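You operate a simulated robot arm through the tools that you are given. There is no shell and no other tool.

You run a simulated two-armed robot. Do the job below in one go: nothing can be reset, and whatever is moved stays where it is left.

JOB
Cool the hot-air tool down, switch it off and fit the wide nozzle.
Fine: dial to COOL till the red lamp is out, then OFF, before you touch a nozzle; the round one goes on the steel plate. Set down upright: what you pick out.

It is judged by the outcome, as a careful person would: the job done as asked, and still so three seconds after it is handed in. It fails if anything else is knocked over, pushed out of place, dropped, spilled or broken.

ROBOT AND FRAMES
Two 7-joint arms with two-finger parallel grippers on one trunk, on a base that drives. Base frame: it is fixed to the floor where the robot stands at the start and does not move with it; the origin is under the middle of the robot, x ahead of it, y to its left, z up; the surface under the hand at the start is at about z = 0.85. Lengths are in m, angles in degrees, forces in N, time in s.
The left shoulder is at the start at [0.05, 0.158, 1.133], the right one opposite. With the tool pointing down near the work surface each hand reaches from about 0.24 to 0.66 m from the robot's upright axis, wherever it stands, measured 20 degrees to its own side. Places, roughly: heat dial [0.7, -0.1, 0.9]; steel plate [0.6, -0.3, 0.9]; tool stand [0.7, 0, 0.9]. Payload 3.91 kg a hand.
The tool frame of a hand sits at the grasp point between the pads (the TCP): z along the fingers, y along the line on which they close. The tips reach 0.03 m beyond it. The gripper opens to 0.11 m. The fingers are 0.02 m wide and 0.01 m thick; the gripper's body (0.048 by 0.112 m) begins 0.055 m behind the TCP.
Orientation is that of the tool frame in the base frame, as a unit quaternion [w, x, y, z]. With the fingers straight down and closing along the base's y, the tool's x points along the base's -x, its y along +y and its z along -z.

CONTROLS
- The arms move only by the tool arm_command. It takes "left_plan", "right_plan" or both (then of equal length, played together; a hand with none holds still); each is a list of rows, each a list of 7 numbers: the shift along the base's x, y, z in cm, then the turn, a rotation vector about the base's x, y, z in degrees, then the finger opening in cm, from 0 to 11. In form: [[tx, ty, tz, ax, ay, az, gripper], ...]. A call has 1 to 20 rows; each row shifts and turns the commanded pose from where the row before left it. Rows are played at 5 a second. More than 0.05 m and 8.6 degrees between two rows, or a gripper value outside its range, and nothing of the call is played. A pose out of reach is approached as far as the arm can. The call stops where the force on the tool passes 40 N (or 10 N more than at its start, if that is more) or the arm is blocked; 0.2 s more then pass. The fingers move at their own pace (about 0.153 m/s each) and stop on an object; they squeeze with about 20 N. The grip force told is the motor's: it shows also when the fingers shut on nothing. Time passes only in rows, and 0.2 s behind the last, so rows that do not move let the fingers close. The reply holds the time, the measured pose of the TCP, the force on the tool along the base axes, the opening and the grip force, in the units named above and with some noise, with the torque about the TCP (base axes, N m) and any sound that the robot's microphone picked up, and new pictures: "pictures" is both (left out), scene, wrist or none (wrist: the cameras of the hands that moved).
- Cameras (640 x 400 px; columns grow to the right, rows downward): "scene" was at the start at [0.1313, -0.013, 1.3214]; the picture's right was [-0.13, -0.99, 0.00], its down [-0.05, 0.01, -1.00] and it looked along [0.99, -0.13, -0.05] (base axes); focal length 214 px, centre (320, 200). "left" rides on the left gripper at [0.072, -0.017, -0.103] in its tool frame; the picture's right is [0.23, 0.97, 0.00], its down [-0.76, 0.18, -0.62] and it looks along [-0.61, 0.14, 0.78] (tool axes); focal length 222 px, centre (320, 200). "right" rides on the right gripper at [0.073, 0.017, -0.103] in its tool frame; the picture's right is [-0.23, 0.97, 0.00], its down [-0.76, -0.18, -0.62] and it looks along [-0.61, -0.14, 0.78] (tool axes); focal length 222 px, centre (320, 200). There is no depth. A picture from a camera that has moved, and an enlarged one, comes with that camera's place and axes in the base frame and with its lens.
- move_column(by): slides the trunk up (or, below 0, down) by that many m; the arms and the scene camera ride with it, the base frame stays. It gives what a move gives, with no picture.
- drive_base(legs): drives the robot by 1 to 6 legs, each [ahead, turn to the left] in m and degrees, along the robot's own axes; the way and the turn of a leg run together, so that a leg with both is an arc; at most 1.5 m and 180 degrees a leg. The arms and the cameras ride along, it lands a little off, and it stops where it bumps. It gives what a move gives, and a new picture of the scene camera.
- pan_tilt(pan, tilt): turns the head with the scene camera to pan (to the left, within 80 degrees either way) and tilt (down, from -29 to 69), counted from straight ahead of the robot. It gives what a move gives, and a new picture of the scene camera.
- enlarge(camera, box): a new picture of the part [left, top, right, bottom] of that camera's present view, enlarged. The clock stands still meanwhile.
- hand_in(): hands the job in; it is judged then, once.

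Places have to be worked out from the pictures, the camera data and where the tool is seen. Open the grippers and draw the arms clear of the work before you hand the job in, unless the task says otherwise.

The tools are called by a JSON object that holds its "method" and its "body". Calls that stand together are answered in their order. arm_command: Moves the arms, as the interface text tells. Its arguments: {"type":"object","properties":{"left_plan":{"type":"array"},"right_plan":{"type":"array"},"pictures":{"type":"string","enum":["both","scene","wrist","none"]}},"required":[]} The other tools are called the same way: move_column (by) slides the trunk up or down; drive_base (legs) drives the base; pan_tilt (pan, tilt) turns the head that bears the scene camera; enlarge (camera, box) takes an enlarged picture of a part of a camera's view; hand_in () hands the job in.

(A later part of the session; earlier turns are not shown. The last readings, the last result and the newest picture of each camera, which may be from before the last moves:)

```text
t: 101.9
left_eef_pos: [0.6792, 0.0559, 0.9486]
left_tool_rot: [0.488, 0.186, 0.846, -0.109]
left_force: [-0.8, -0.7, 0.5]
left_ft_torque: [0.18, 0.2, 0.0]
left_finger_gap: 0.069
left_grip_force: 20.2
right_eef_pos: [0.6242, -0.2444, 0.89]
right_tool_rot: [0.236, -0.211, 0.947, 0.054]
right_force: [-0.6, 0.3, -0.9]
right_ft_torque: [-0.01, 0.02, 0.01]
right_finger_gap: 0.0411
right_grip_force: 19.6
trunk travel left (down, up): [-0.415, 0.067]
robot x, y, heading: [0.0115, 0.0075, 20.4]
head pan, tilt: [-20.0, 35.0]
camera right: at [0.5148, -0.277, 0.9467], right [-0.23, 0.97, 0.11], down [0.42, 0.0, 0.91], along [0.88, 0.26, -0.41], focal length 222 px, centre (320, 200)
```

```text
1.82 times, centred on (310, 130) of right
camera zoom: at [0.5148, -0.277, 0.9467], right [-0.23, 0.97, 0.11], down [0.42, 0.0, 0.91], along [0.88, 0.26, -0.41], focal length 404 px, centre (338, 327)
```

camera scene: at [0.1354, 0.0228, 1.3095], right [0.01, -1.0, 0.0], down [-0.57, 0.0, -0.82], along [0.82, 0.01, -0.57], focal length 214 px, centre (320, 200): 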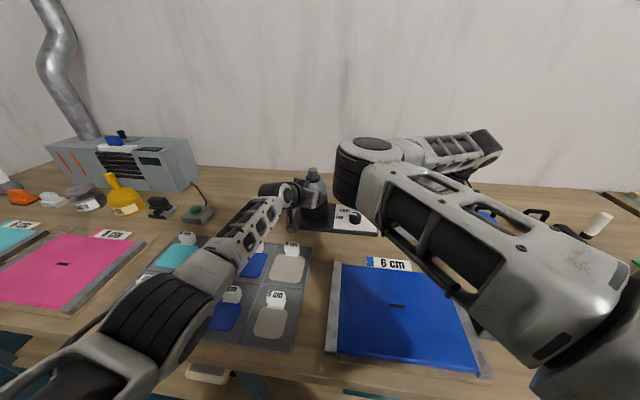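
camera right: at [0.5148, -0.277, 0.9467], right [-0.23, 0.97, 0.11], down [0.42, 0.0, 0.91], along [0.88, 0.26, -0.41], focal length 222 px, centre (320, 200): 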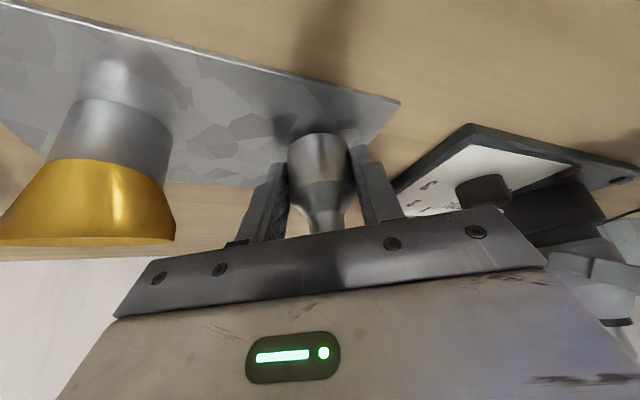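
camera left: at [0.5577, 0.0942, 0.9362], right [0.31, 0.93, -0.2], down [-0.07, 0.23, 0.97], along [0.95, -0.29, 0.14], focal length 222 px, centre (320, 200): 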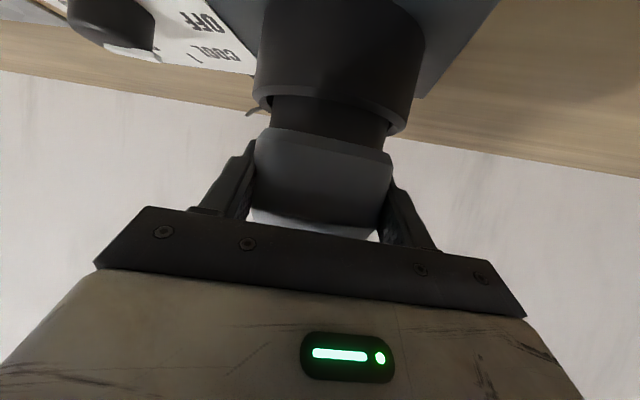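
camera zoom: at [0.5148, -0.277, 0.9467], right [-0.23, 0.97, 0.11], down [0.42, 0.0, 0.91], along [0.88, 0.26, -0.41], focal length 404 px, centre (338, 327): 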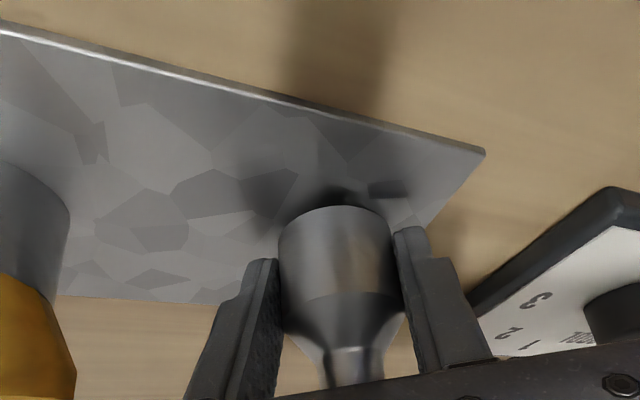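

Not quite in contact yet. I lower in further 1.5 mm steps.

{"method": "arm_command", "body": {"right_plan": [[0, 0, -0.15, 0, 0, 0, 3], [0, 0, -0.15, 0, 0, 0, 3], [0, 0, 0, 0, 0, 0, 3]], "pictures": "none"}}

{"method": "arm_command", "body": {"right_plan": [[0, 0, -0.15, 0, 0, 0, 3], [0, 0, 0, 0, 0, 0, 3]], "pictures": "wrist"}}

```text
t: 102.7
left_eef_pos: [0.6793, 0.0573, 0.9492]
left_tool_rot: [0.488, 0.187, 0.846, -0.109]
left_force: [-1.7, -0.2, 0.2]
left_ft_torque: [0.19, 0.17, 0.01]
left_finger_gap: 0.0688
left_grip_force: 19.9
right_eef_pos: [0.6226, -0.2457, 0.8858]
right_tool_rot: [0.236, -0.21, 0.947, 0.054]
right_force: [-0.2, -0.8, -0.8]
right_ft_torque: [-0.01, -0.02, 0.0]
right_finger_gap: 0.0409
right_grip_force: 19.4
trunk travel left (down, up): [-0.415, 0.067]
robot x, y, heading: [0.0097, 0.008, 20.4]
head pan, tilt: [-20.0, 35.0]
```

```text
t: 103.3
left_eef_pos: [0.6792, 0.0567, 0.9483]
left_tool_rot: [0.488, 0.187, 0.846, -0.109]
left_force: [-0.8, -1.2, 0.8]
left_ft_torque: [0.16, 0.16, 0.02]
left_finger_gap: 0.069
left_grip_force: 20.0
right_eef_pos: [0.6233, -0.2454, 0.8851]
right_tool_rot: [0.236, -0.21, 0.947, 0.054]
right_force: [-0.5, -0.1, 0.0]
right_ft_torque: [-0.01, -0.01, 0.0]
right_finger_gap: 0.0408
right_grip_force: 19.9
trunk travel left (down, up): [-0.415, 0.067]
robot x, y, heading: [0.0098, 0.0074, 20.4]
head pan, tilt: [-20.0, 35.0]
camera right: at [0.5146, -0.2778, 0.943], right [-0.23, 0.97, 0.11], down [0.42, 0.0, 0.91], along [0.88, 0.26, -0.41], focal length 222 px, centre (320, 200)
```

right: 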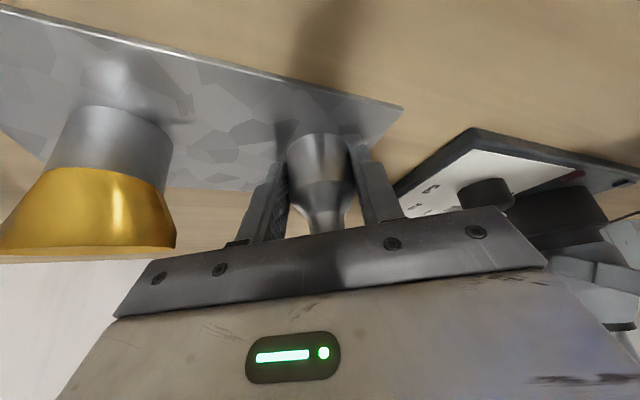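

Still no contact; I continue in 1 mm steps.

{"method": "arm_command", "body": {"right_plan": [[0, 0, -0.1, 0, 0, 0, 3], [0, 0, -0.1, 0, 0, 0, 3], [0, 0, 0, 0, 0, 0, 3]], "pictures": "none"}}

{"method": "arm_command", "body": {"right_plan": [[0, 0, -0.1, 0, 0, 0, 3], [0, 0, 0, 0, 0, 0, 3]], "pictures": "wrist"}}

{"method": "enlarge", "body": {"camera": "right", "box": [220, 60, 440, 240]}}

```text
t: 104.1
left_eef_pos: [0.6788, 0.0565, 0.9487]
left_tool_rot: [0.488, 0.186, 0.846, -0.108]
left_force: [1.1, -0.8, -0.2]
left_ft_torque: [0.11, -0.04, -0.02]
left_finger_gap: 0.0687
left_grip_force: 19.7
right_eef_pos: [0.6241, -0.2453, 0.8862]
right_tool_rot: [0.237, -0.21, 0.947, 0.054]
right_force: [-1.6, -1.1, 10.0]
right_ft_torque: [-0.2, -0.06, -0.07]
right_finger_gap: 0.0409
right_grip_force: 20.2
trunk travel left (down, up): [-0.415, 0.067]
robot x, y, heading: [0.0047, 0.0078, 20.3]
head pan, tilt: [-20.0, 35.0]
```

```text
t: 104.7
left_eef_pos: [0.6789, 0.0565, 0.9477]
left_tool_rot: [0.488, 0.186, 0.846, -0.109]
left_force: [0.6, -1.1, -0.3]
left_ft_torque: [0.07, 0.02, -0.04]
left_finger_gap: 0.069
left_grip_force: 20.4
right_eef_pos: [0.6235, -0.246, 0.8859]
right_tool_rot: [0.238, -0.211, 0.947, 0.052]
right_force: [0.0, -3.4, 18.6]
right_ft_torque: [-0.02, 0.0, 0.04]
right_finger_gap: 0.041
right_grip_force: 20.0
trunk travel left (down, up): [-0.415, 0.067]
robot x, y, heading: [0.0087, 0.0137, 20.6]
head pan, tilt: [-20.0, 35.0]
camera right: at [0.5147, -0.2777, 0.9421], right [-0.23, 0.97, 0.11], down [0.42, 0.0, 0.91], along [0.88, 0.25, -0.4], focal length 222 px, centre (320, 200)
```

right: 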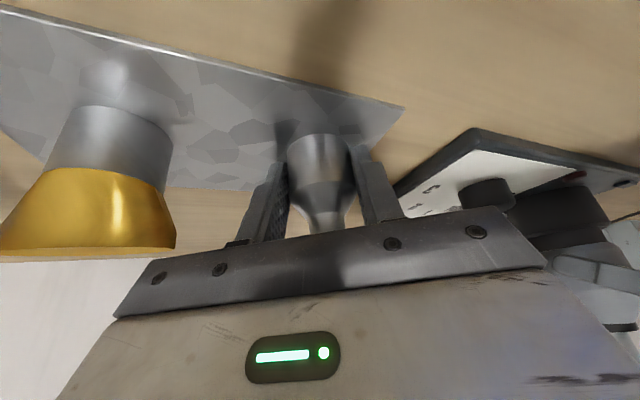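

```text
2.22 times, centred on (330, 150) of right
camera zoom: at [0.5147, -0.2777, 0.9421], right [-0.23, 0.97, 0.11], down [0.42, 0.0, 0.91], along [0.88, 0.25, -0.4], focal length 494 px, centre (298, 311)
```

zoom: 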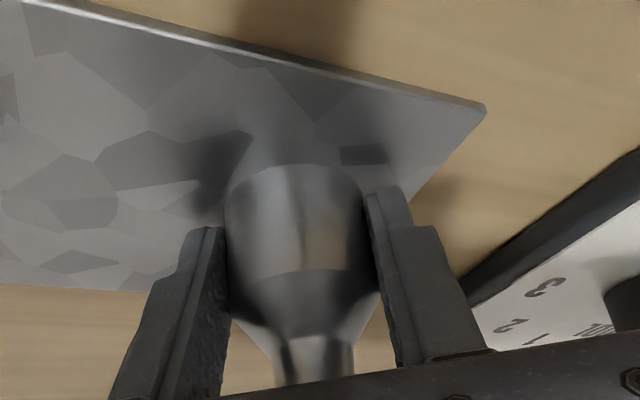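

Contact with the plate is felt (19 N). I ease off 1.5 mm, open the fingers and check that the nozzle stands by itself.

{"method": "arm_command", "body": {"right_plan": [[0, 0, 0.15, 0, 0, 0, 3], [0, 0, 0, 0, 0, 0, 5], [0, 0, 0, 0, 0, 0, 6.5], [0, 0, 0, 0, 0, 0, 6.5]], "pictures": "wrist"}}

{"method": "enlarge", "body": {"camera": "right", "box": [180, 40, 460, 240]}}

```text
t: 105.7
left_eef_pos: [0.6803, 0.0582, 0.9488]
left_tool_rot: [0.488, 0.187, 0.845, -0.11]
left_force: [0.0, -0.4, -0.9]
left_ft_torque: [0.03, 0.11, -0.01]
left_finger_gap: 0.069
left_grip_force: 19.7
right_eef_pos: [0.6223, -0.2423, 0.8844]
right_tool_rot: [0.235, -0.211, 0.947, 0.054]
right_force: [-8.8, 10.4, 17.9]
right_ft_torque: [0.0, -0.12, 0.03]
right_finger_gap: 0.0586
right_grip_force: 0.1
trunk travel left (down, up): [-0.415, 0.067]
robot x, y, heading: [0.008, 0.0069, 20.4]
head pan, tilt: [-20.0, 35.0]
camera right: at [0.514, -0.2756, 0.9426], right [-0.23, 0.97, 0.11], down [0.42, 0.0, 0.91], along [0.88, 0.26, -0.41], focal length 222 px, centre (320, 200)
```

right: 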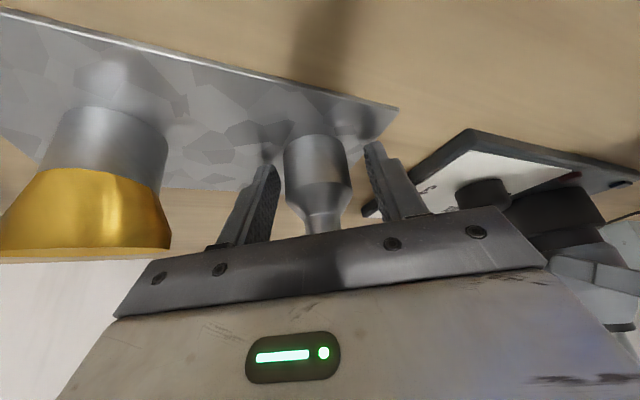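

```text
2.00 times, centred on (320, 140) of right
camera zoom: at [0.514, -0.2756, 0.9426], right [-0.23, 0.97, 0.11], down [0.42, 0.0, 0.91], along [0.88, 0.26, -0.41], focal length 444 px, centre (320, 320)
```

zoom: 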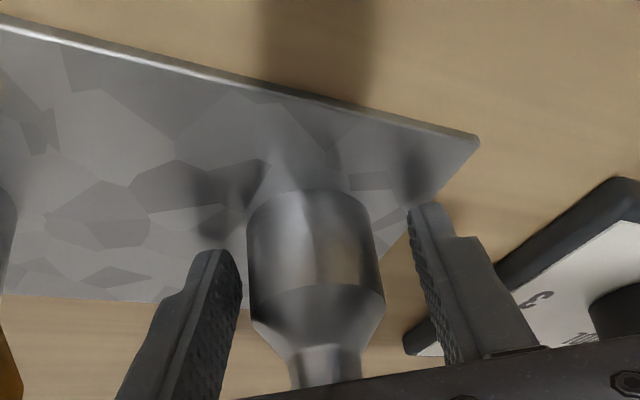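

The finger tips seem to rub on the plate (18 N up), so I lift straight up a little at once and look again.

{"method": "arm_command", "body": {"right_plan": [[0, 0, 0.3, 0, 0, 0, 6], [0, 0, 0.4, 0, 0, 0, 6.5], [0, 0, 0.3, 0, 0, 0, 6.5], [0, 0, 0, 0, 0, 0, 6.5]], "pictures": "wrist"}}

{"method": "enlarge", "body": {"camera": "right", "box": [180, 40, 460, 240]}}

```text
t: 106.7
left_eef_pos: [0.6797, 0.0563, 0.9484]
left_tool_rot: [0.489, 0.187, 0.845, -0.109]
left_force: [1.3, -0.3, -0.5]
left_ft_torque: [0.09, 0.02, -0.05]
left_finger_gap: 0.069
left_grip_force: 19.9
right_eef_pos: [0.6231, -0.2466, 0.8934]
right_tool_rot: [0.235, -0.21, 0.947, 0.055]
right_force: [-0.1, 0.4, 0.3]
right_ft_torque: [-0.03, 0.01, 0.03]
right_finger_gap: 0.0649
right_grip_force: 0.1
trunk travel left (down, up): [-0.415, 0.067]
robot x, y, heading: [0.0089, 0.0094, 20.4]
head pan, tilt: [-20.0, 35.0]
camera right: at [0.5148, -0.278, 0.9512], right [-0.23, 0.97, 0.11], down [0.42, 0.0, 0.91], along [0.88, 0.26, -0.41], focal length 222 px, centre (320, 200)
```

right: 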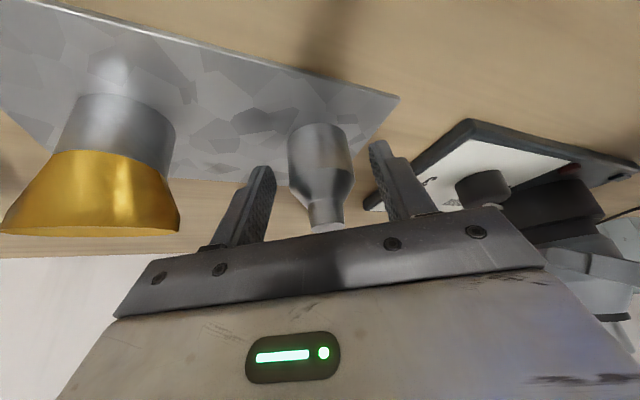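

```text
2.00 times, centred on (320, 140) of right
camera zoom: at [0.5148, -0.278, 0.9512], right [-0.23, 0.97, 0.11], down [0.42, 0.0, 0.91], along [0.88, 0.26, -0.41], focal length 444 px, centre (320, 320)
```

zoom: 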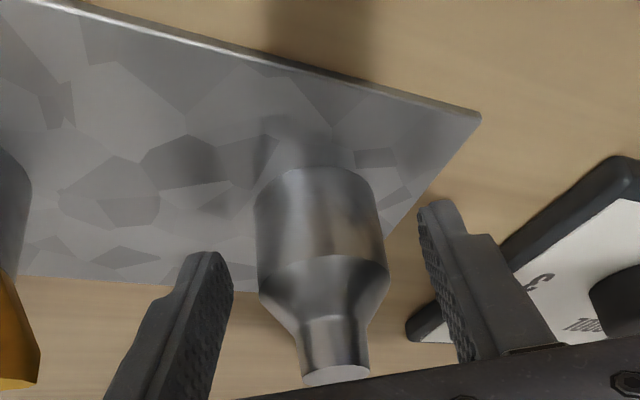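

The round nozzle stands upright on the plate and the plate has not moved. I lift the right hand straight up clear, then release the tool with the left hand and back that off.

{"method": "arm_command", "body": {"right_plan": [[0, 0, 2, 0, 0, 0, 6.5], [0, 0, 3, 0, 0, 0, 6.5], [0, 0, 4, 0, 0, 0, 6.5], [0, 0, 4, 0, 0, 0, 6.5], [0, 0, 4, 0, 0, 0, 6.5], [0, 0, 4, 0, 0, 0, 6.5], [0, 0, 0, 0, 0, 0, 6.5]], "pictures": "wrist"}}

{"method": "arm_command", "body": {"left_plan": [[0, 0, 0, 0, 0, 0, 9], [0, 0, 0, 0, 0, 0, 11], [0, 0, 0, 0, 0, 0, 11], [-1.0, 0.46, 0.6, 0, 0, 0, 11], [-1.57, 0.72, 0.99, 0, 0, 0, 11], [-1.57, 0.72, 0.99, 0, 0, 0, 11], [-1.57, 0.72, 0.99, 0, 0, 0, 11], [-1.57, 0.72, 1.2, 0, 0, 0, 11], [-1.57, 0.72, 1.5, 0, 0, 0, 11], [-1.57, 0.72, 2, 0, 0, 0, 11], [0, 0, 3, 0, 0, 0, 11], [0, 0, 3, 0, 0, 0, 11]], "pictures": "both"}}

```text
t: 108.3
left_eef_pos: [0.6799, 0.0559, 0.9477]
left_tool_rot: [0.488, 0.187, 0.846, -0.109]
left_force: [-0.6, -1.3, 1.3]
left_ft_torque: [0.19, 0.14, 0.01]
left_finger_gap: 0.0687
left_grip_force: 20.6
right_eef_pos: [0.6244, -0.245, 1.1055]
right_tool_rot: [0.236, -0.21, 0.947, 0.054]
right_force: [-0.7, -0.5, -0.1]
right_ft_torque: [0.01, -0.02, 0.0]
right_finger_gap: 0.0648
right_grip_force: 0.0
trunk travel left (down, up): [-0.415, 0.067]
robot x, y, heading: [0.005, 0.0084, 20.3]
head pan, tilt: [-20.0, 35.0]
camera right: at [0.5156, -0.2779, 1.1622], right [-0.23, 0.97, 0.11], down [0.42, 0.0, 0.91], along [0.88, 0.26, -0.41], focal length 222 px, centre (320, 200)
```

right: 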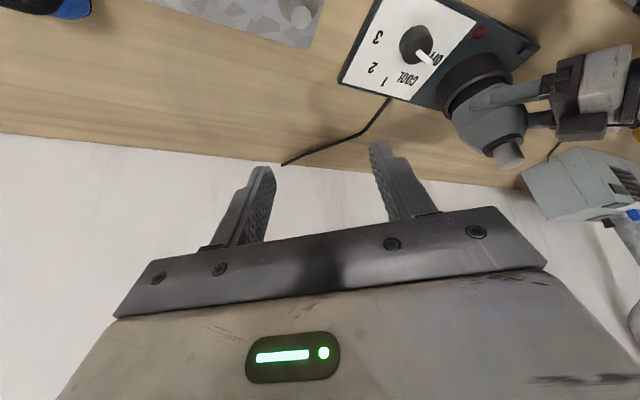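

```text
t: 110.9
left_eef_pos: [0.5746, 0.1023, 1.0905]
left_tool_rot: [0.488, 0.186, 0.846, -0.109]
left_force: [0.6, 0.3, -1.1]
left_ft_torque: [0.0, -0.01, 0.01]
left_finger_gap: 0.1099
left_grip_force: 0.0
right_eef_pos: [0.6237, -0.2449, 1.1034]
right_tool_rot: [0.237, -0.21, 0.947, 0.054]
right_force: [0.7, -0.2, 0.4]
right_ft_torque: [-0.02, -0.01, 0.0]
right_finger_gap: 0.065
right_grip_force: 0.1
trunk travel left (down, up): [-0.415, 0.067]
robot x, y, heading: [0.0056, 0.0067, 20.4]
head pan, tilt: [-20.0, 35.0]
camera scene: at [0.1355, 0.0228, 1.3094], right [0.01, -1.0, 0.0], down [-0.57, 0.0, -0.82], along [0.82, 0.01, -0.57], focal length 214 px, centre (320, 200)
camera left: at [0.4519, 0.1409, 1.079], right [0.31, 0.93, -0.2], down [-0.07, 0.23, 0.97], along [0.95, -0.29, 0.13], focal length 222 px, centre (320, 200)
```

scene: 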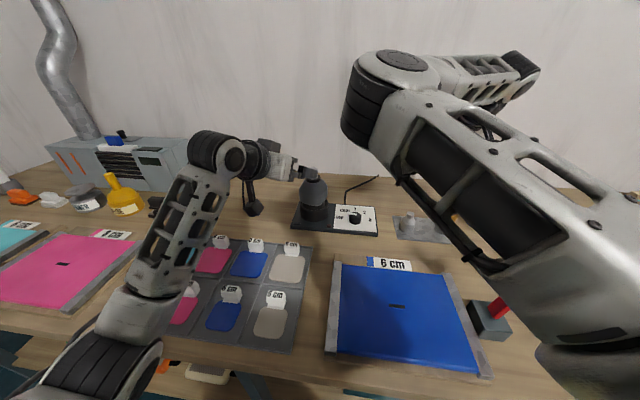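
left: 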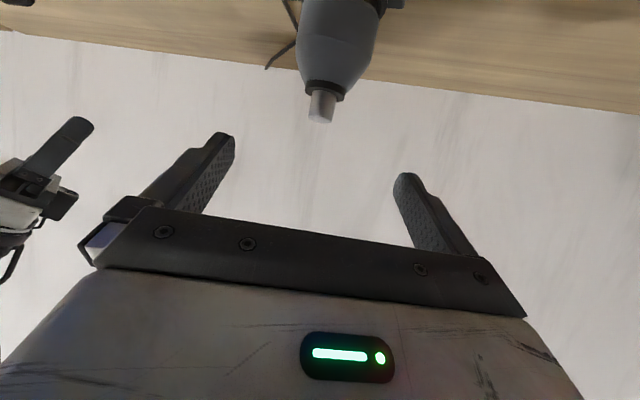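

Both hands are free of the work. I return the left hand to a vertical pose near the body and untilt and retract the right hand, before turning the robot for the wide nozzle.

{"method": "arm_command", "body": {"left_plan": [[-2, 1.2, 1, 3.17, 6.8, 0, 9], [-2, 1.2, 1, 3.17, 6.8, 0, 8], [-2, 1.2, 1, 3.17, 6.8, 0, 8], [-2, 1.2, 1, 3.17, 6.8, 0, 8], [-2, 1.2, 1, 3.17, 6.8, 0, 8], [-2, 1.2, 1, 3.17, 6.8, 0, 8], [-2, 1.2, 1, 3.17, 6.8, 0, 8], [-2, 1.2, 1, 3.17, 6.8, 0, 8], [-2, 1, 0, 0, 0, 8, 8], [-2, 1, 0, 0, 0, 8, 8]], "right_plan": [[-2, -0.8, 1, -2.96, 6.34, 0, 6.5], [-2, -0.8, 1, -2.96, 6.34, 0, 6.5], [-2, -0.8, 1, -2.96, 6.34, 0, 6.5], [-2, -0.8, 1, -2.96, 6.34, 0, 6.5], [-2, -0.8, 0.4, 0, 0, 0, 6.5], [-2, 0, 0, 0, 0, 0, 6.5], [0, 0, 0, 0, 0, 0, 6.5], [0, 0, 0, 0, 0, 0, 6.5], [0, 0, 0, 0, 0, 0, 6.5], [0, 0, 0, 0, 0, 0, 6.5]], "pictures": "both"}}

{"method": "enlarge", "body": {"camera": "scene", "box": [270, 150, 460, 260]}}

```text
t: 113.1
left_eef_pos: [0.3758, 0.2201, 1.1701]
left_tool_rot: [0.0, 0.077, 0.997, 0.0]
left_force: [-0.8, 0.3, 0.3]
left_ft_torque: [0.0, -0.04, -0.01]
left_finger_gap: 0.08
left_grip_force: 0.0
right_eef_pos: [0.5028, -0.2862, 1.1485]
right_tool_rot: [-0.001, -0.216, 0.976, 0.002]
right_force: [0.5, -0.4, -0.9]
right_ft_torque: [0.03, -0.04, -0.02]
right_finger_gap: 0.0649
right_grip_force: 0.0
trunk travel left (down, up): [-0.415, 0.067]
robot x, y, heading: [0.012, 0.007, 20.3]
head pan, tilt: [-20.0, 35.0]
camera scene: at [0.1353, 0.0231, 1.3095], right [0.01, -1.0, 0.0], down [-0.57, 0.0, -0.82], along [0.82, 0.01, -0.57], focal length 214 px, centre (320, 200)
camera right: at [0.4308, -0.3008, 1.2521], right [-0.21, 0.98, 0.0], down [0.77, 0.16, 0.62], along [0.61, 0.13, -0.78], focal length 222 px, centre (320, 200)
camera left: at [0.3012, 0.2144, 1.272], right [-0.08, 1.0, 0.0], down [0.78, 0.06, 0.62], along [0.62, 0.05, -0.78], focal length 222 px, centre (320, 200)
```

scene: 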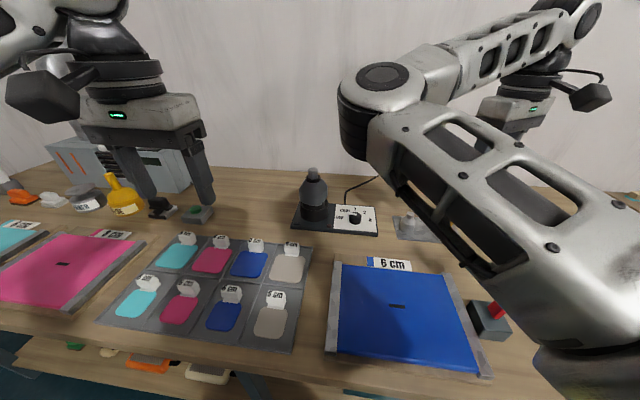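
right: 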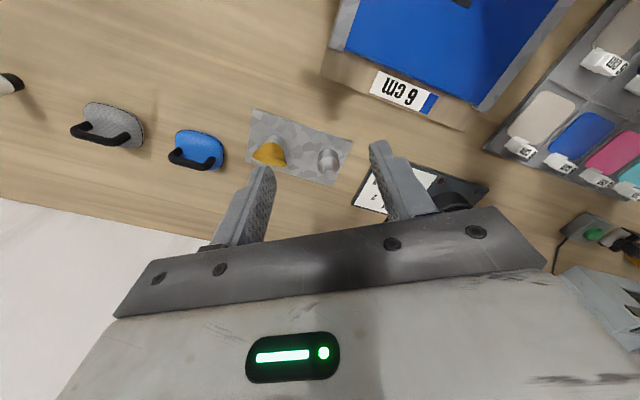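
left: 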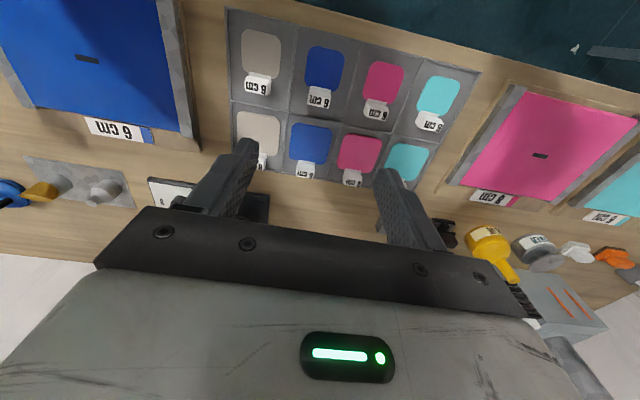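

```text
3.37 times, centred on (365, 205) of scene
camera zoom: at [0.1353, 0.0231, 1.3095], right [0.01, -1.0, 0.0], down [-0.57, 0.0, -0.82], along [0.82, 0.01, -0.57], focal length 722 px, centre (168, 183)
```

zoom: 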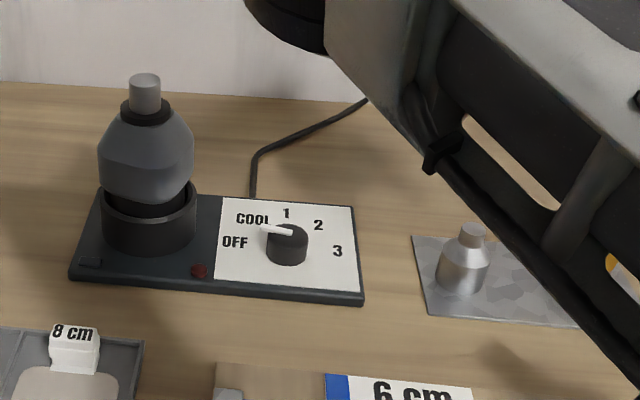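

The tool stands upright in its stand with a bare outlet, and the round nozzle stands on the plate. I'll enlarge the wide nozzle in the right wrist view.

{"method": "enlarge", "body": {"camera": "right", "box": [230, 90, 370, 190]}}

{"method": "drive_base", "body": {"legs": [[0, 15], [0, 15]]}}

{"method": "pan_tilt", "body": {"pan": -60, "tilt": 40}}

```text
4.00 times, centred on (300, 140) of right
camera zoom: at [0.4308, -0.3008, 1.2521], right [-0.21, 0.98, 0.0], down [0.77, 0.16, 0.62], along [0.61, 0.13, -0.78], focal length 888 px, centre (400, 440)
```

zoom: 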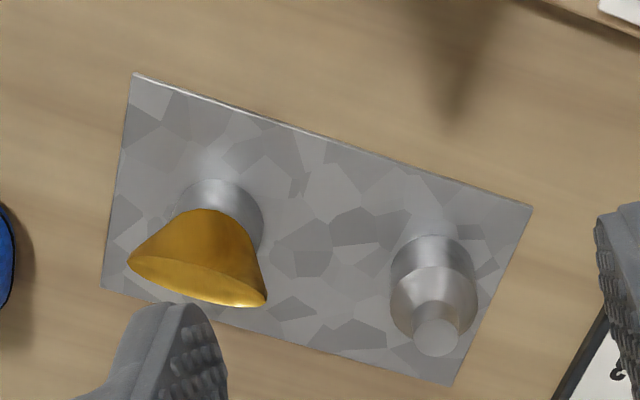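

```text
t: 115.3
left_eef_pos: [0.223, 0.3763, 1.17]
left_tool_rot: [0.0, -0.183, 0.983, 0.0]
left_force: [0.1, -0.2, -0.1]
left_ft_torque: [0.01, -0.03, -0.04]
left_finger_gap: 0.0801
left_grip_force: 0.0
right_eef_pos: [0.5833, 0.0007, 1.1498]
right_tool_rot: [0.0, -0.461, 0.887, 0.001]
right_force: [-0.3, -0.2, -0.7]
right_ft_torque: [0.02, 0.0, 0.01]
right_finger_gap: 0.065
right_grip_force: 0.0
trunk travel left (down, up): [-0.415, 0.067]
robot x, y, heading: [0.0113, 0.0058, 50.3]
head pan, tilt: [-20.0, 35.0]
camera scene: at [0.1112, 0.084, 1.3095], right [0.51, -0.86, 0.0], down [-0.49, -0.29, -0.82], along [0.71, 0.41, -0.57], focal length 214 px, centre (320, 200)
```

scene: 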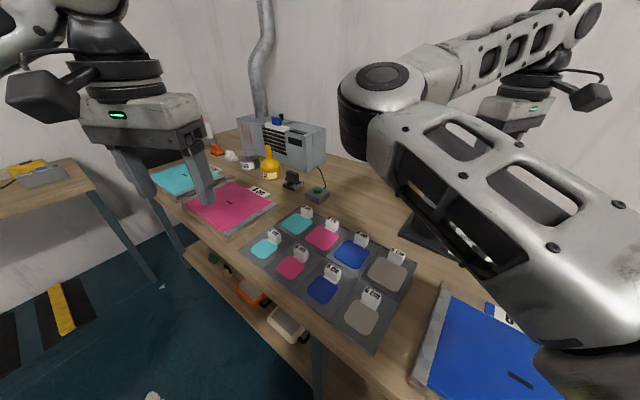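

```text
t: 116.3
left_eef_pos: [0.2223, 0.3754, 1.169]
left_tool_rot: [0.0, -0.183, 0.983, 0.0]
left_force: [-0.1, 0.3, 0.5]
left_ft_torque: [-0.06, 0.0, 0.02]
left_finger_gap: 0.08
left_grip_force: 0.0
right_eef_pos: [0.5839, 0.0007, 1.1487]
right_tool_rot: [-0.001, -0.461, 0.888, 0.002]
right_force: [-0.1, 1.1, -0.2]
right_ft_torque: [-0.03, 0.01, 0.0]
right_finger_gap: 0.0653
right_grip_force: 0.0
trunk travel left (down, up): [-0.415, 0.067]
robot x, y, heading: [0.0068, 0.0109, 50.4]
head pan, tilt: [-60.0, 40.0]
camera scene: at [0.1194, 0.0249, 1.3019], right [-0.17, -0.99, 0.0], down [-0.63, 0.11, -0.77], along [0.76, -0.13, -0.64], focal length 214 px, centre (320, 200)
```

scene: 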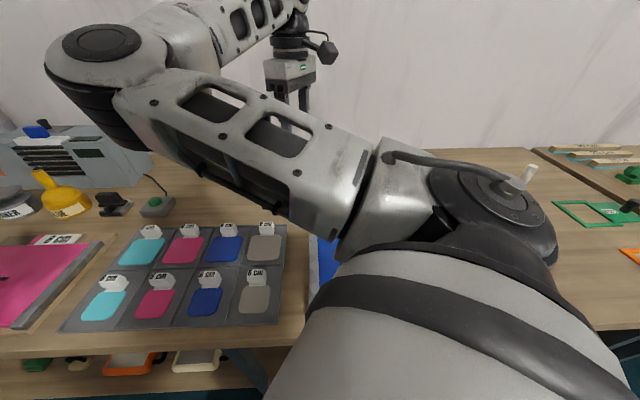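

The wide nozzle's axis is at (0.624, -0.346), its flare lying along 85 degrees, so I must grip its socket along 175 degrees. The robot is now at heading 50; I check the bare outlet through the right wrist camera.

{"method": "enlarge", "body": {"camera": "right", "box": [160, 40, 480, 240]}}

```text
2.00 times, centred on (320, 140) of right
camera zoom: at [0.5298, -0.0493, 1.252], right [-0.67, 0.75, 0.0], down [0.58, 0.52, 0.62], along [0.46, 0.42, -0.78], focal length 444 px, centre (320, 320)
```

zoom: 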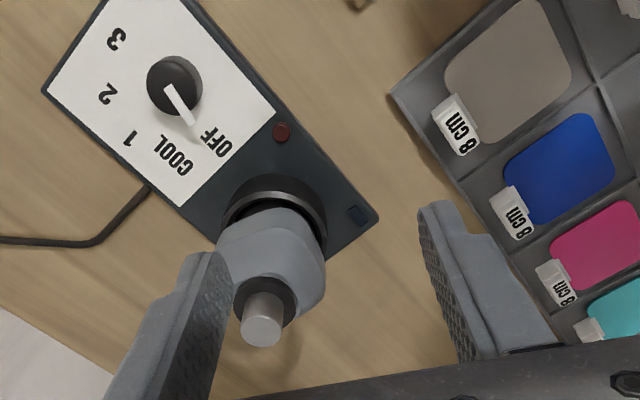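

The outlet re-measures at (0.697, 0.049). I now move the right hand across to the wide nozzle, turning it to close along 175 degrees and descending to just above it.

{"method": "arm_command", "body": {"right_plan": [[-0.5, -4, -1, 0, 0, 6.1, 7], [-0.5, -4, -1, 0, 0, 6.1, 7], [-0.5, -4, -1, 0, 0, 6.1, 7], [-0.5, -4, -1, 0, 0, 6.1, 7], [-0.5, -4, -1, 0, 0, 6.1, 7], [1, -3.2, -2.5, 0, 0, 0, 7], [1, -3.2, -2.5, 0, 0, 0, 7], [1, -3.2, -2.5, 0, 0, 0, 7], [1, -3.2, -2.5, 0, 0, 0, 7], [1.8, -1.6, -1.0, 0, 0, 0, 7], [0, 0, 0, 0, 0, 0, 7]], "pictures": "both"}}

{"method": "enlarge", "body": {"camera": "right", "box": [180, 20, 460, 240]}}

```text
t: 118.8
left_eef_pos: [0.2232, 0.375, 1.1695]
left_tool_rot: [0.0, -0.183, 0.983, 0.0]
left_force: [-0.8, 0.2, -0.7]
left_ft_torque: [-0.03, 0.01, 0.02]
left_finger_gap: 0.08
left_grip_force: 0.1
right_eef_pos: [0.6179, -0.3459, 0.9885]
right_tool_rot: [-0.001, -0.678, 0.735, 0.002]
right_force: [-0.6, -0.3, 0.3]
right_ft_torque: [0.01, -0.04, -0.03]
right_finger_gap: 0.07
right_grip_force: 0.1
trunk travel left (down, up): [-0.415, 0.067]
robot x, y, heading: [0.0113, 0.0059, 50.0]
head pan, tilt: [-60.0, 40.0]
camera scene: at [0.1193, 0.025, 1.3019], right [-0.17, -0.99, 0.0], down [-0.63, 0.11, -0.77], along [0.76, -0.13, -0.64], focal length 214 px, centre (320, 200)
camera right: at [0.5958, -0.4163, 1.0929], right [-0.95, 0.3, 0.0], down [0.24, 0.74, 0.62], along [0.19, 0.59, -0.78], focal length 222 px, centre (320, 200)
```

scene: 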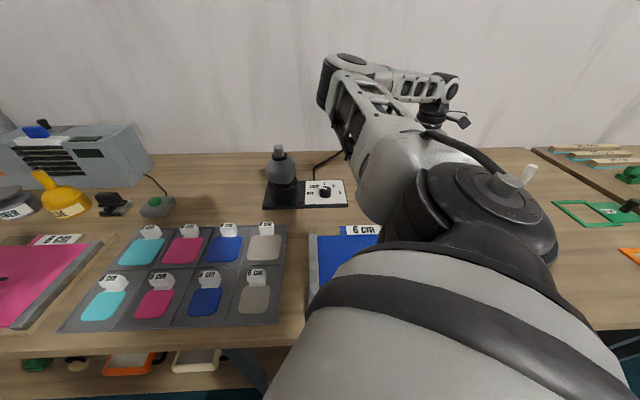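
right: 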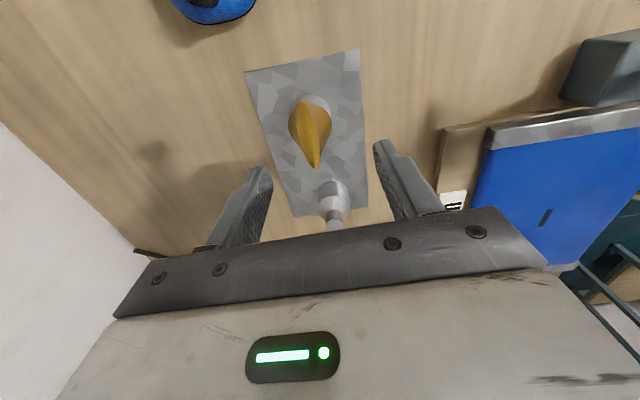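

```text
1.82 times, centred on (320, 130) of right
camera zoom: at [0.5958, -0.4163, 1.0929], right [-0.95, 0.3, 0.0], down [0.24, 0.74, 0.62], along [0.19, 0.59, -0.78], focal length 404 px, centre (320, 327)
```

zoom: 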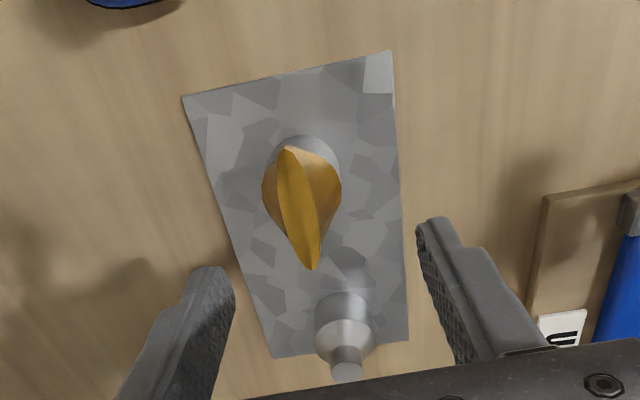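

The view is ideal: slot axis at 82 degrees, nozzle axis at (0.6255, -0.347). I centre over it, trim the yaw by 3 degrees and descend so the fingers straddle the socket.

{"method": "arm_command", "body": {"right_plan": [[0.76, -0.1, -1, 0, 0, -3, 7], [0, 0, -2, 0, 0, 0, 7], [0, 0, -2, 0, 0, 0, 7], [0, 0, -1, 0, 0, 0, 7], [0, 0, 0, 0, 0, 0, 7]], "pictures": "wrist"}}

{"method": "enlarge", "body": {"camera": "right", "box": [180, 20, 460, 240]}}

```text
t: 120.0
left_eef_pos: [0.2233, 0.3755, 1.1695]
left_tool_rot: [0.0, -0.183, 0.983, 0.0]
left_force: [0.4, -0.2, 0.0]
left_ft_torque: [-0.02, 0.0, -0.03]
left_finger_gap: 0.0801
left_grip_force: 0.1
right_eef_pos: [0.6247, -0.3463, 0.9289]
right_tool_rot: [-0.001, -0.659, 0.752, 0.002]
right_force: [-0.4, -0.1, 0.9]
right_ft_torque: [0.01, 0.01, 0.02]
right_finger_gap: 0.0698
right_grip_force: 0.1
trunk travel left (down, up): [-0.415, 0.067]
robot x, y, heading: [0.0075, 0.0085, 50.3]
head pan, tilt: [-60.0, 40.0]
camera right: at [0.5994, -0.4147, 1.0321], right [-0.94, 0.35, 0.0], down [0.28, 0.73, 0.62], along [0.22, 0.58, -0.78], focal length 222 px, centre (320, 200)
```

right: 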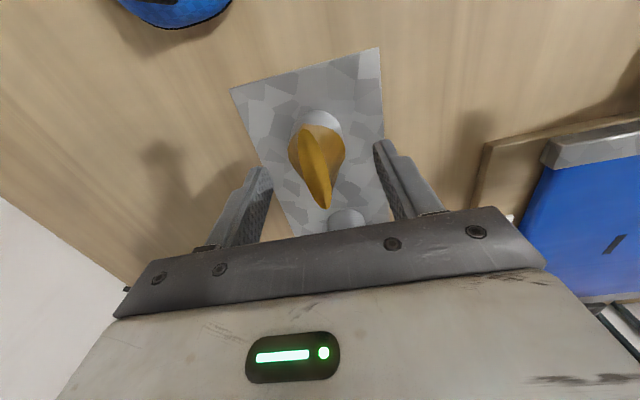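

```text
1.82 times, centred on (320, 130) of right
camera zoom: at [0.5994, -0.4147, 1.0321], right [-0.94, 0.35, 0.0], down [0.28, 0.73, 0.62], along [0.22, 0.58, -0.78], focal length 404 px, centre (320, 327)
```

zoom: 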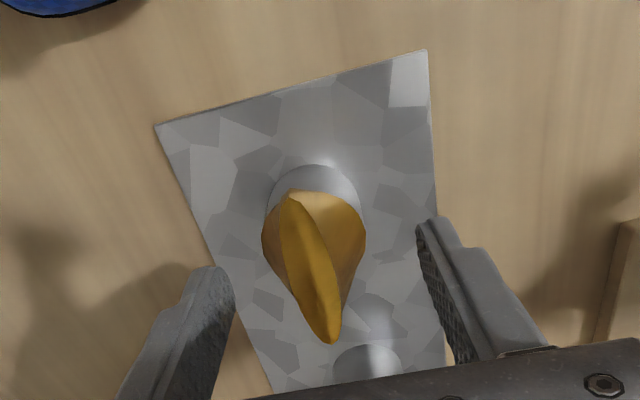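

Centred within about 1 mm. I descend the last 4 cm and close on the socket.

{"method": "arm_command", "body": {"right_plan": [[0.05, -0.15, -1.5, 0, 0, 0, 7], [0, 0, -1.5, 0, 0, 0, 7], [0, 0, -0.9, 0, 0, 0, 7], [0, 0, 0, 0, 0, 0, 7], [0, 0, 0, 0, 0, 0, 5], [0, 0, 0, 0, 0, 0, 3.5], [0, 0, 0, 0, 0, 0, 3], [0, 0, 0, 0, 0, 0, 3]], "pictures": "wrist"}}

{"method": "enlarge", "body": {"camera": "right", "box": [180, 20, 460, 240]}}

```text
t: 121.8
left_eef_pos: [0.2222, 0.3766, 1.1688]
left_tool_rot: [0.0, -0.183, 0.983, 0.001]
left_force: [-1.0, 0.3, -0.7]
left_ft_torque: [-0.04, -0.01, -0.04]
left_finger_gap: 0.08
left_grip_force: 0.0
right_eef_pos: [0.626, -0.3469, 0.8889]
right_tool_rot: [-0.002, -0.659, 0.752, 0.001]
right_force: [-0.5, 0.6, 0.9]
right_ft_torque: [-0.01, 0.01, -0.02]
right_finger_gap: 0.0416
right_grip_force: 19.5
trunk travel left (down, up): [-0.415, 0.067]
robot x, y, heading: [0.0121, 0.0111, 50.2]
head pan, tilt: [-60.0, 40.0]
camera right: at [0.6002, -0.4161, 0.9934], right [-0.94, 0.35, 0.0], down [0.28, 0.73, 0.62], along [0.22, 0.58, -0.78], focal length 222 px, centre (320, 200)
```

right: 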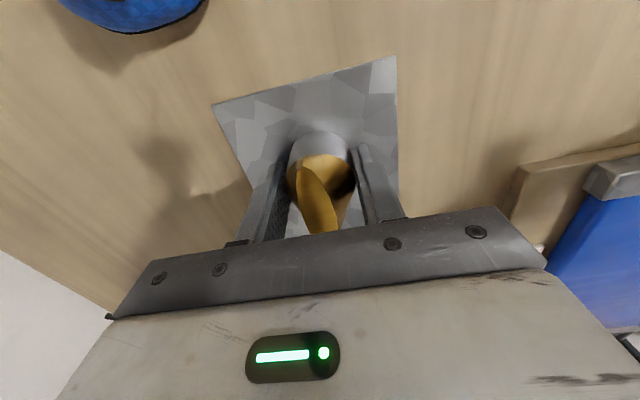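

```text
1.82 times, centred on (320, 130) of right
camera zoom: at [0.6002, -0.4161, 0.9934], right [-0.94, 0.35, 0.0], down [0.28, 0.73, 0.62], along [0.22, 0.58, -0.78], focal length 404 px, centre (320, 327)
```

zoom: 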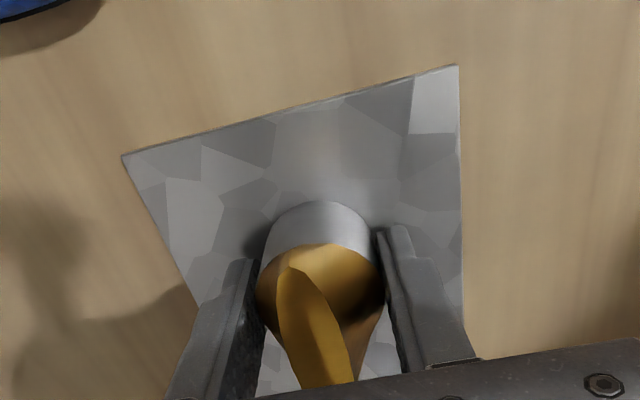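

The socket is held (4.16 cm, 20 N). I lift it straight up off the plate and check.

{"method": "arm_command", "body": {"right_plan": [[0, 0, 0.5, 0, 0, 0, 3], [0, 0, 1.5, 0, 0, 0, 3], [0, 0, 2.5, 0, 0, 0, 3], [0, 0, 2.5, 0, 0, 0, 3], [0, 0, 2, 0, 0, 0, 3], [0, 0, 0, 0, 0, 0, 3]], "pictures": "wrist"}}

```text
t: 123.2
left_eef_pos: [0.2231, 0.3746, 1.1703]
left_tool_rot: [0.0, -0.183, 0.983, 0.0]
left_force: [0.4, 0.3, 0.0]
left_ft_torque: [-0.02, 0.0, 0.01]
left_finger_gap: 0.0803
left_grip_force: 0.0
right_eef_pos: [0.6243, -0.3448, 0.9799]
right_tool_rot: [0.0, -0.659, 0.752, 0.002]
right_force: [0.7, -0.6, -0.9]
right_ft_torque: [0.01, 0.0, 0.0]
right_finger_gap: 0.0415
right_grip_force: 20.4
trunk travel left (down, up): [-0.415, 0.067]
robot x, y, heading: [0.0071, 0.0085, 50.3]
head pan, tilt: [-60.0, 40.0]
camera right: at [0.5998, -0.4149, 1.0828], right [-0.94, 0.35, 0.0], down [0.28, 0.73, 0.62], along [0.22, 0.58, -0.78], focal length 222 px, centre (320, 200)
```

right: 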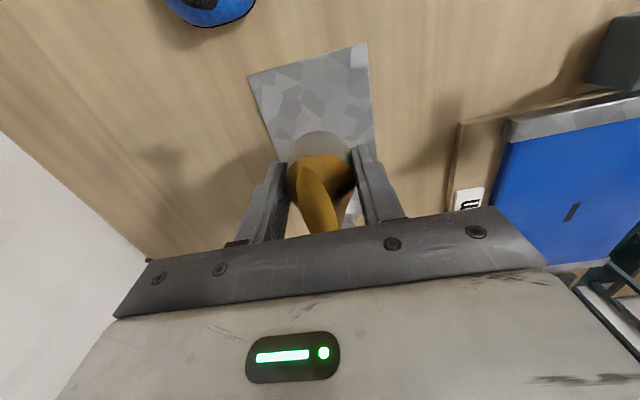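

The nozzle hangs securely. I bring it back toward the robot and up, then raise the trunk 6 cm and turn 8 degrees more to the left for reach at the tool.

{"method": "arm_command", "body": {"right_plan": [[-2, 1, 2.5, 0, 0, 0, 3], [-2.5, 1.5, 2.5, 0, 0, 0, 3], [-2.5, 1.5, 2.5, 0, 0, 0, 3], [-2.5, 1.5, 2.5, 0, 0, 0, 3], [0, 0, 0, 0, 0, 0, 3]], "pictures": "none"}}

{"method": "move_column", "body": {"by": 0.06}}

{"method": "drive_base", "body": {"legs": [[0, 8]]}}

```text
t: 124.3
left_eef_pos: [0.2241, 0.3756, 1.1681]
left_tool_rot: [0.0, -0.184, 0.983, 0.0]
left_force: [0.2, 0.2, 0.2]
left_ft_torque: [0.0, 0.0, -0.02]
left_finger_gap: 0.0802
left_grip_force: 0.0
right_eef_pos: [0.5316, -0.2912, 1.0773]
right_tool_rot: [-0.001, -0.659, 0.752, 0.002]
right_force: [-0.6, 0.3, -0.6]
right_ft_torque: [-0.01, -0.02, 0.0]
right_finger_gap: 0.0413
right_grip_force: 20.0
trunk travel left (down, up): [-0.415, 0.067]
robot x, y, heading: [0.0118, 0.0038, 50.4]
head pan, tilt: [-60.0, 40.0]
```

```text
t: 125.3
left_eef_pos: [0.2233, 0.3745, 1.2296]
left_tool_rot: [0.0, -0.183, 0.983, 0.001]
left_force: [-1.4, 0.8, 0.1]
left_ft_torque: [0.01, -0.01, -0.01]
left_finger_gap: 0.08
left_grip_force: 0.1
right_eef_pos: [0.5328, -0.2918, 1.1369]
right_tool_rot: [-0.001, -0.659, 0.752, 0.001]
right_force: [-0.2, 0.1, -0.4]
right_ft_torque: [-0.01, 0.02, 0.01]
right_finger_gap: 0.0414
right_grip_force: 20.5
trunk travel left (down, up): [-0.475, 0.007]
robot x, y, heading: [0.0083, 0.0089, 50.3]
head pan, tilt: [-60.0, 40.0]
```

```text
t: 126.4
left_eef_pos: [0.1698, 0.403, 1.2289]
left_tool_rot: [0.0, -0.252, 0.968, 0.0]
left_force: [0.0, 0.9, 0.0]
left_ft_torque: [-0.01, -0.01, -0.02]
left_finger_gap: 0.0798
left_grip_force: 0.0
right_eef_pos: [0.5687, -0.2143, 1.1383]
right_tool_rot: [0.001, 0.71, -0.704, -0.001]
right_force: [-0.7, -0.3, -0.1]
right_ft_torque: [-0.01, -0.02, 0.02]
right_finger_gap: 0.0413
right_grip_force: 19.8
trunk travel left (down, up): [-0.475, 0.007]
robot x, y, heading: [0.0104, 0.0079, 58.4]
head pan, tilt: [-60.0, 40.0]
camera scene: at [0.1157, 0.0404, 1.3619], right [-0.03, -1.0, 0.0], down [-0.64, 0.02, -0.77], along [0.77, -0.02, -0.64], focal length 214 px, centre (320, 200)
```

scene: 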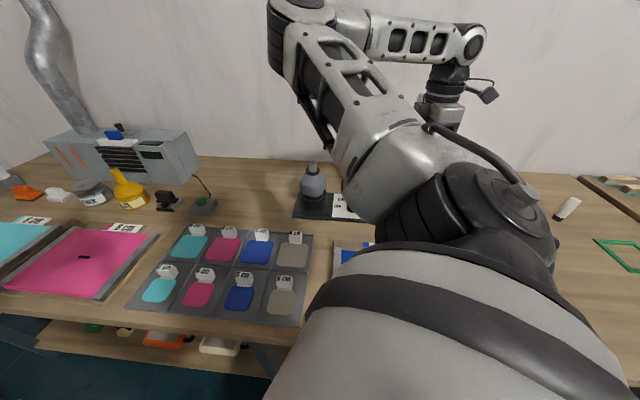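

The nozzle is carried safely at heading 58. I move it to the right-hand side of the outlet, still well above it, and look.

{"method": "arm_command", "body": {"right_plan": [[2.56, 3.2, -0.4, 0, 0, 0, 3], [2.56, 3.2, -0.4, 0, 0, 0, 3], [2.56, 3.2, -0.4, 0, 0, 0, 3], [2.56, 3.2, -0.4, 0, 0, 0, 3], [2.56, 3.2, -0.4, 0, 0, 0, 3], [0, 0, 0, 0, 0, 0, 3]], "pictures": "both"}}

{"method": "enlarge", "body": {"camera": "right", "box": [200, 20, 440, 240]}}

{"method": "enlarge", "body": {"camera": "scene", "box": [260, 80, 400, 230]}}

```text
t: 127.8
left_eef_pos: [0.1698, 0.4024, 1.2306]
left_tool_rot: [0.001, -0.252, 0.968, 0.0]
left_force: [0.1, -0.5, -0.3]
left_ft_torque: [-0.02, 0.0, -0.02]
left_finger_gap: 0.0799
left_grip_force: 0.0
right_eef_pos: [0.6971, -0.0542, 1.1191]
right_tool_rot: [0.001, 0.71, -0.704, -0.001]
right_force: [-0.6, -0.4, -0.6]
right_ft_torque: [0.0, 0.02, -0.01]
right_finger_gap: 0.0413
right_grip_force: 20.0
trunk travel left (down, up): [-0.475, 0.007]
robot x, y, heading: [0.0053, 0.0082, 58.3]
head pan, tilt: [-60.0, 40.0]
camera scene: at [0.1158, 0.0398, 1.3619], right [-0.03, -1.0, 0.0], down [-0.64, 0.02, -0.77], along [0.77, -0.02, -0.64], focal length 214 px, centre (320, 200)
camera right: at [0.6815, -0.1272, 1.2218], right [-0.98, 0.22, 0.0], down [0.17, 0.76, 0.62], along [0.13, 0.61, -0.78], focal length 222 px, centre (320, 200)
```

scene: 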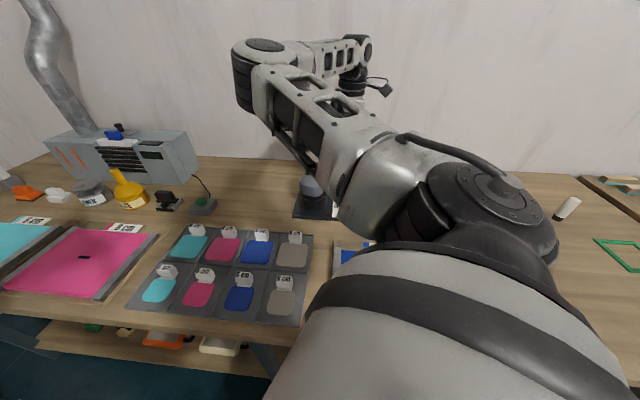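
right: 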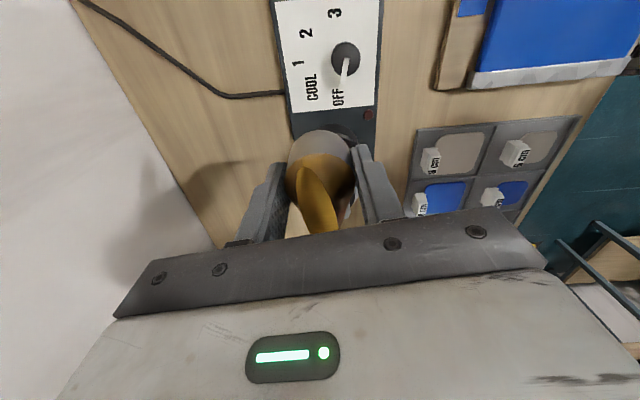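

```text
1.82 times, centred on (320, 130) of right
camera zoom: at [0.6815, -0.1272, 1.2218], right [-0.98, 0.22, 0.0], down [0.17, 0.76, 0.62], along [0.13, 0.61, -0.78], focal length 404 px, centre (320, 327)
```

zoom: 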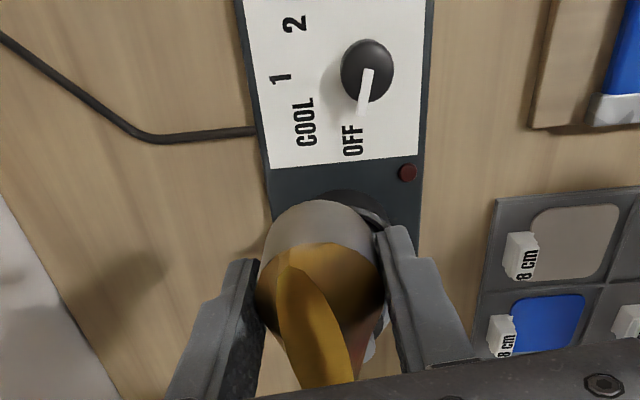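

```text
2.67 times, centred on (330, 155) of scene
camera zoom: at [0.1158, 0.0398, 1.3619], right [-0.03, -1.0, 0.0], down [-0.64, 0.02, -0.77], along [0.77, -0.02, -0.64], focal length 572 px, centre (293, 320)
```

zoom: 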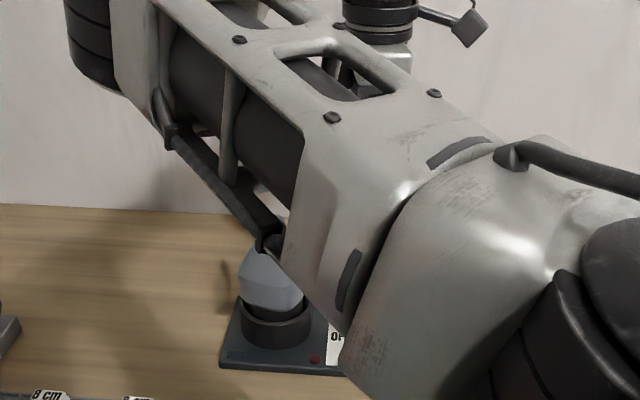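

The nozzle hides the outlet in this view, so I'll use the left wrist camera as a side view. I turn the left hand in place to look toward the tool.

{"method": "arm_command", "body": {"left_plan": [[0, 0, 0, 0, 0, -8, 8], [0, 0, 0, 0, 0, -8, 8], [0, 0, 0, 0, 0, -8, 8], [0, 0, 0, 0, 0, -8, 8], [0, 0, 0, 0, 0, -8, 8], [0, 0, 0, 0, 0, -8, 8], [0, 0, 0, 0, 0, -8, 8], [0, 0, 0, 0, 0, -6, 8], [0, 0, 0, 0, 0, 0, 8]], "pictures": "wrist"}}

```text
t: 129.8
left_eef_pos: [0.1693, 0.4018, 1.2285]
left_tool_rot: [-0.001, 0.283, 0.959, 0.0]
left_force: [0.0, 0.2, -0.2]
left_ft_torque: [0.01, 0.01, 0.0]
left_finger_gap: 0.0799
left_grip_force: 0.0
right_eef_pos: [0.6975, -0.055, 1.1189]
right_tool_rot: [0.002, 0.71, -0.704, -0.001]
right_force: [-0.4, 0.4, -0.8]
right_ft_torque: [-0.02, 0.0, -0.01]
right_finger_gap: 0.0415
right_grip_force: 19.7
trunk travel left (down, up): [-0.475, 0.007]
robot x, y, heading: [0.0073, 0.0099, 58.3]
head pan, tilt: [-60.0, 40.0]
camera left: at [0.0981, 0.4271, 1.3321], right [0.34, 0.94, 0.0], down [0.74, -0.26, 0.62], along [0.59, -0.21, -0.78], focal length 222 px, centre (320, 200)
```

left: 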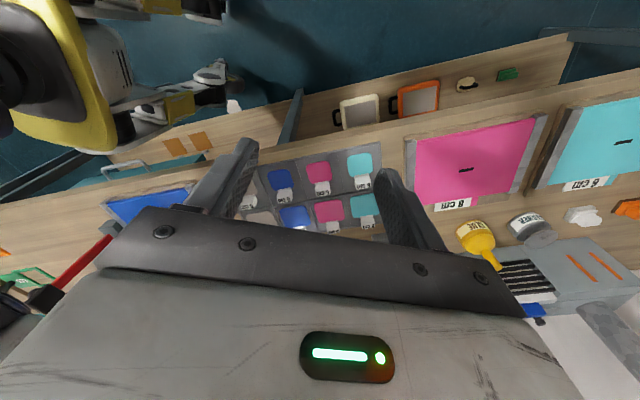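

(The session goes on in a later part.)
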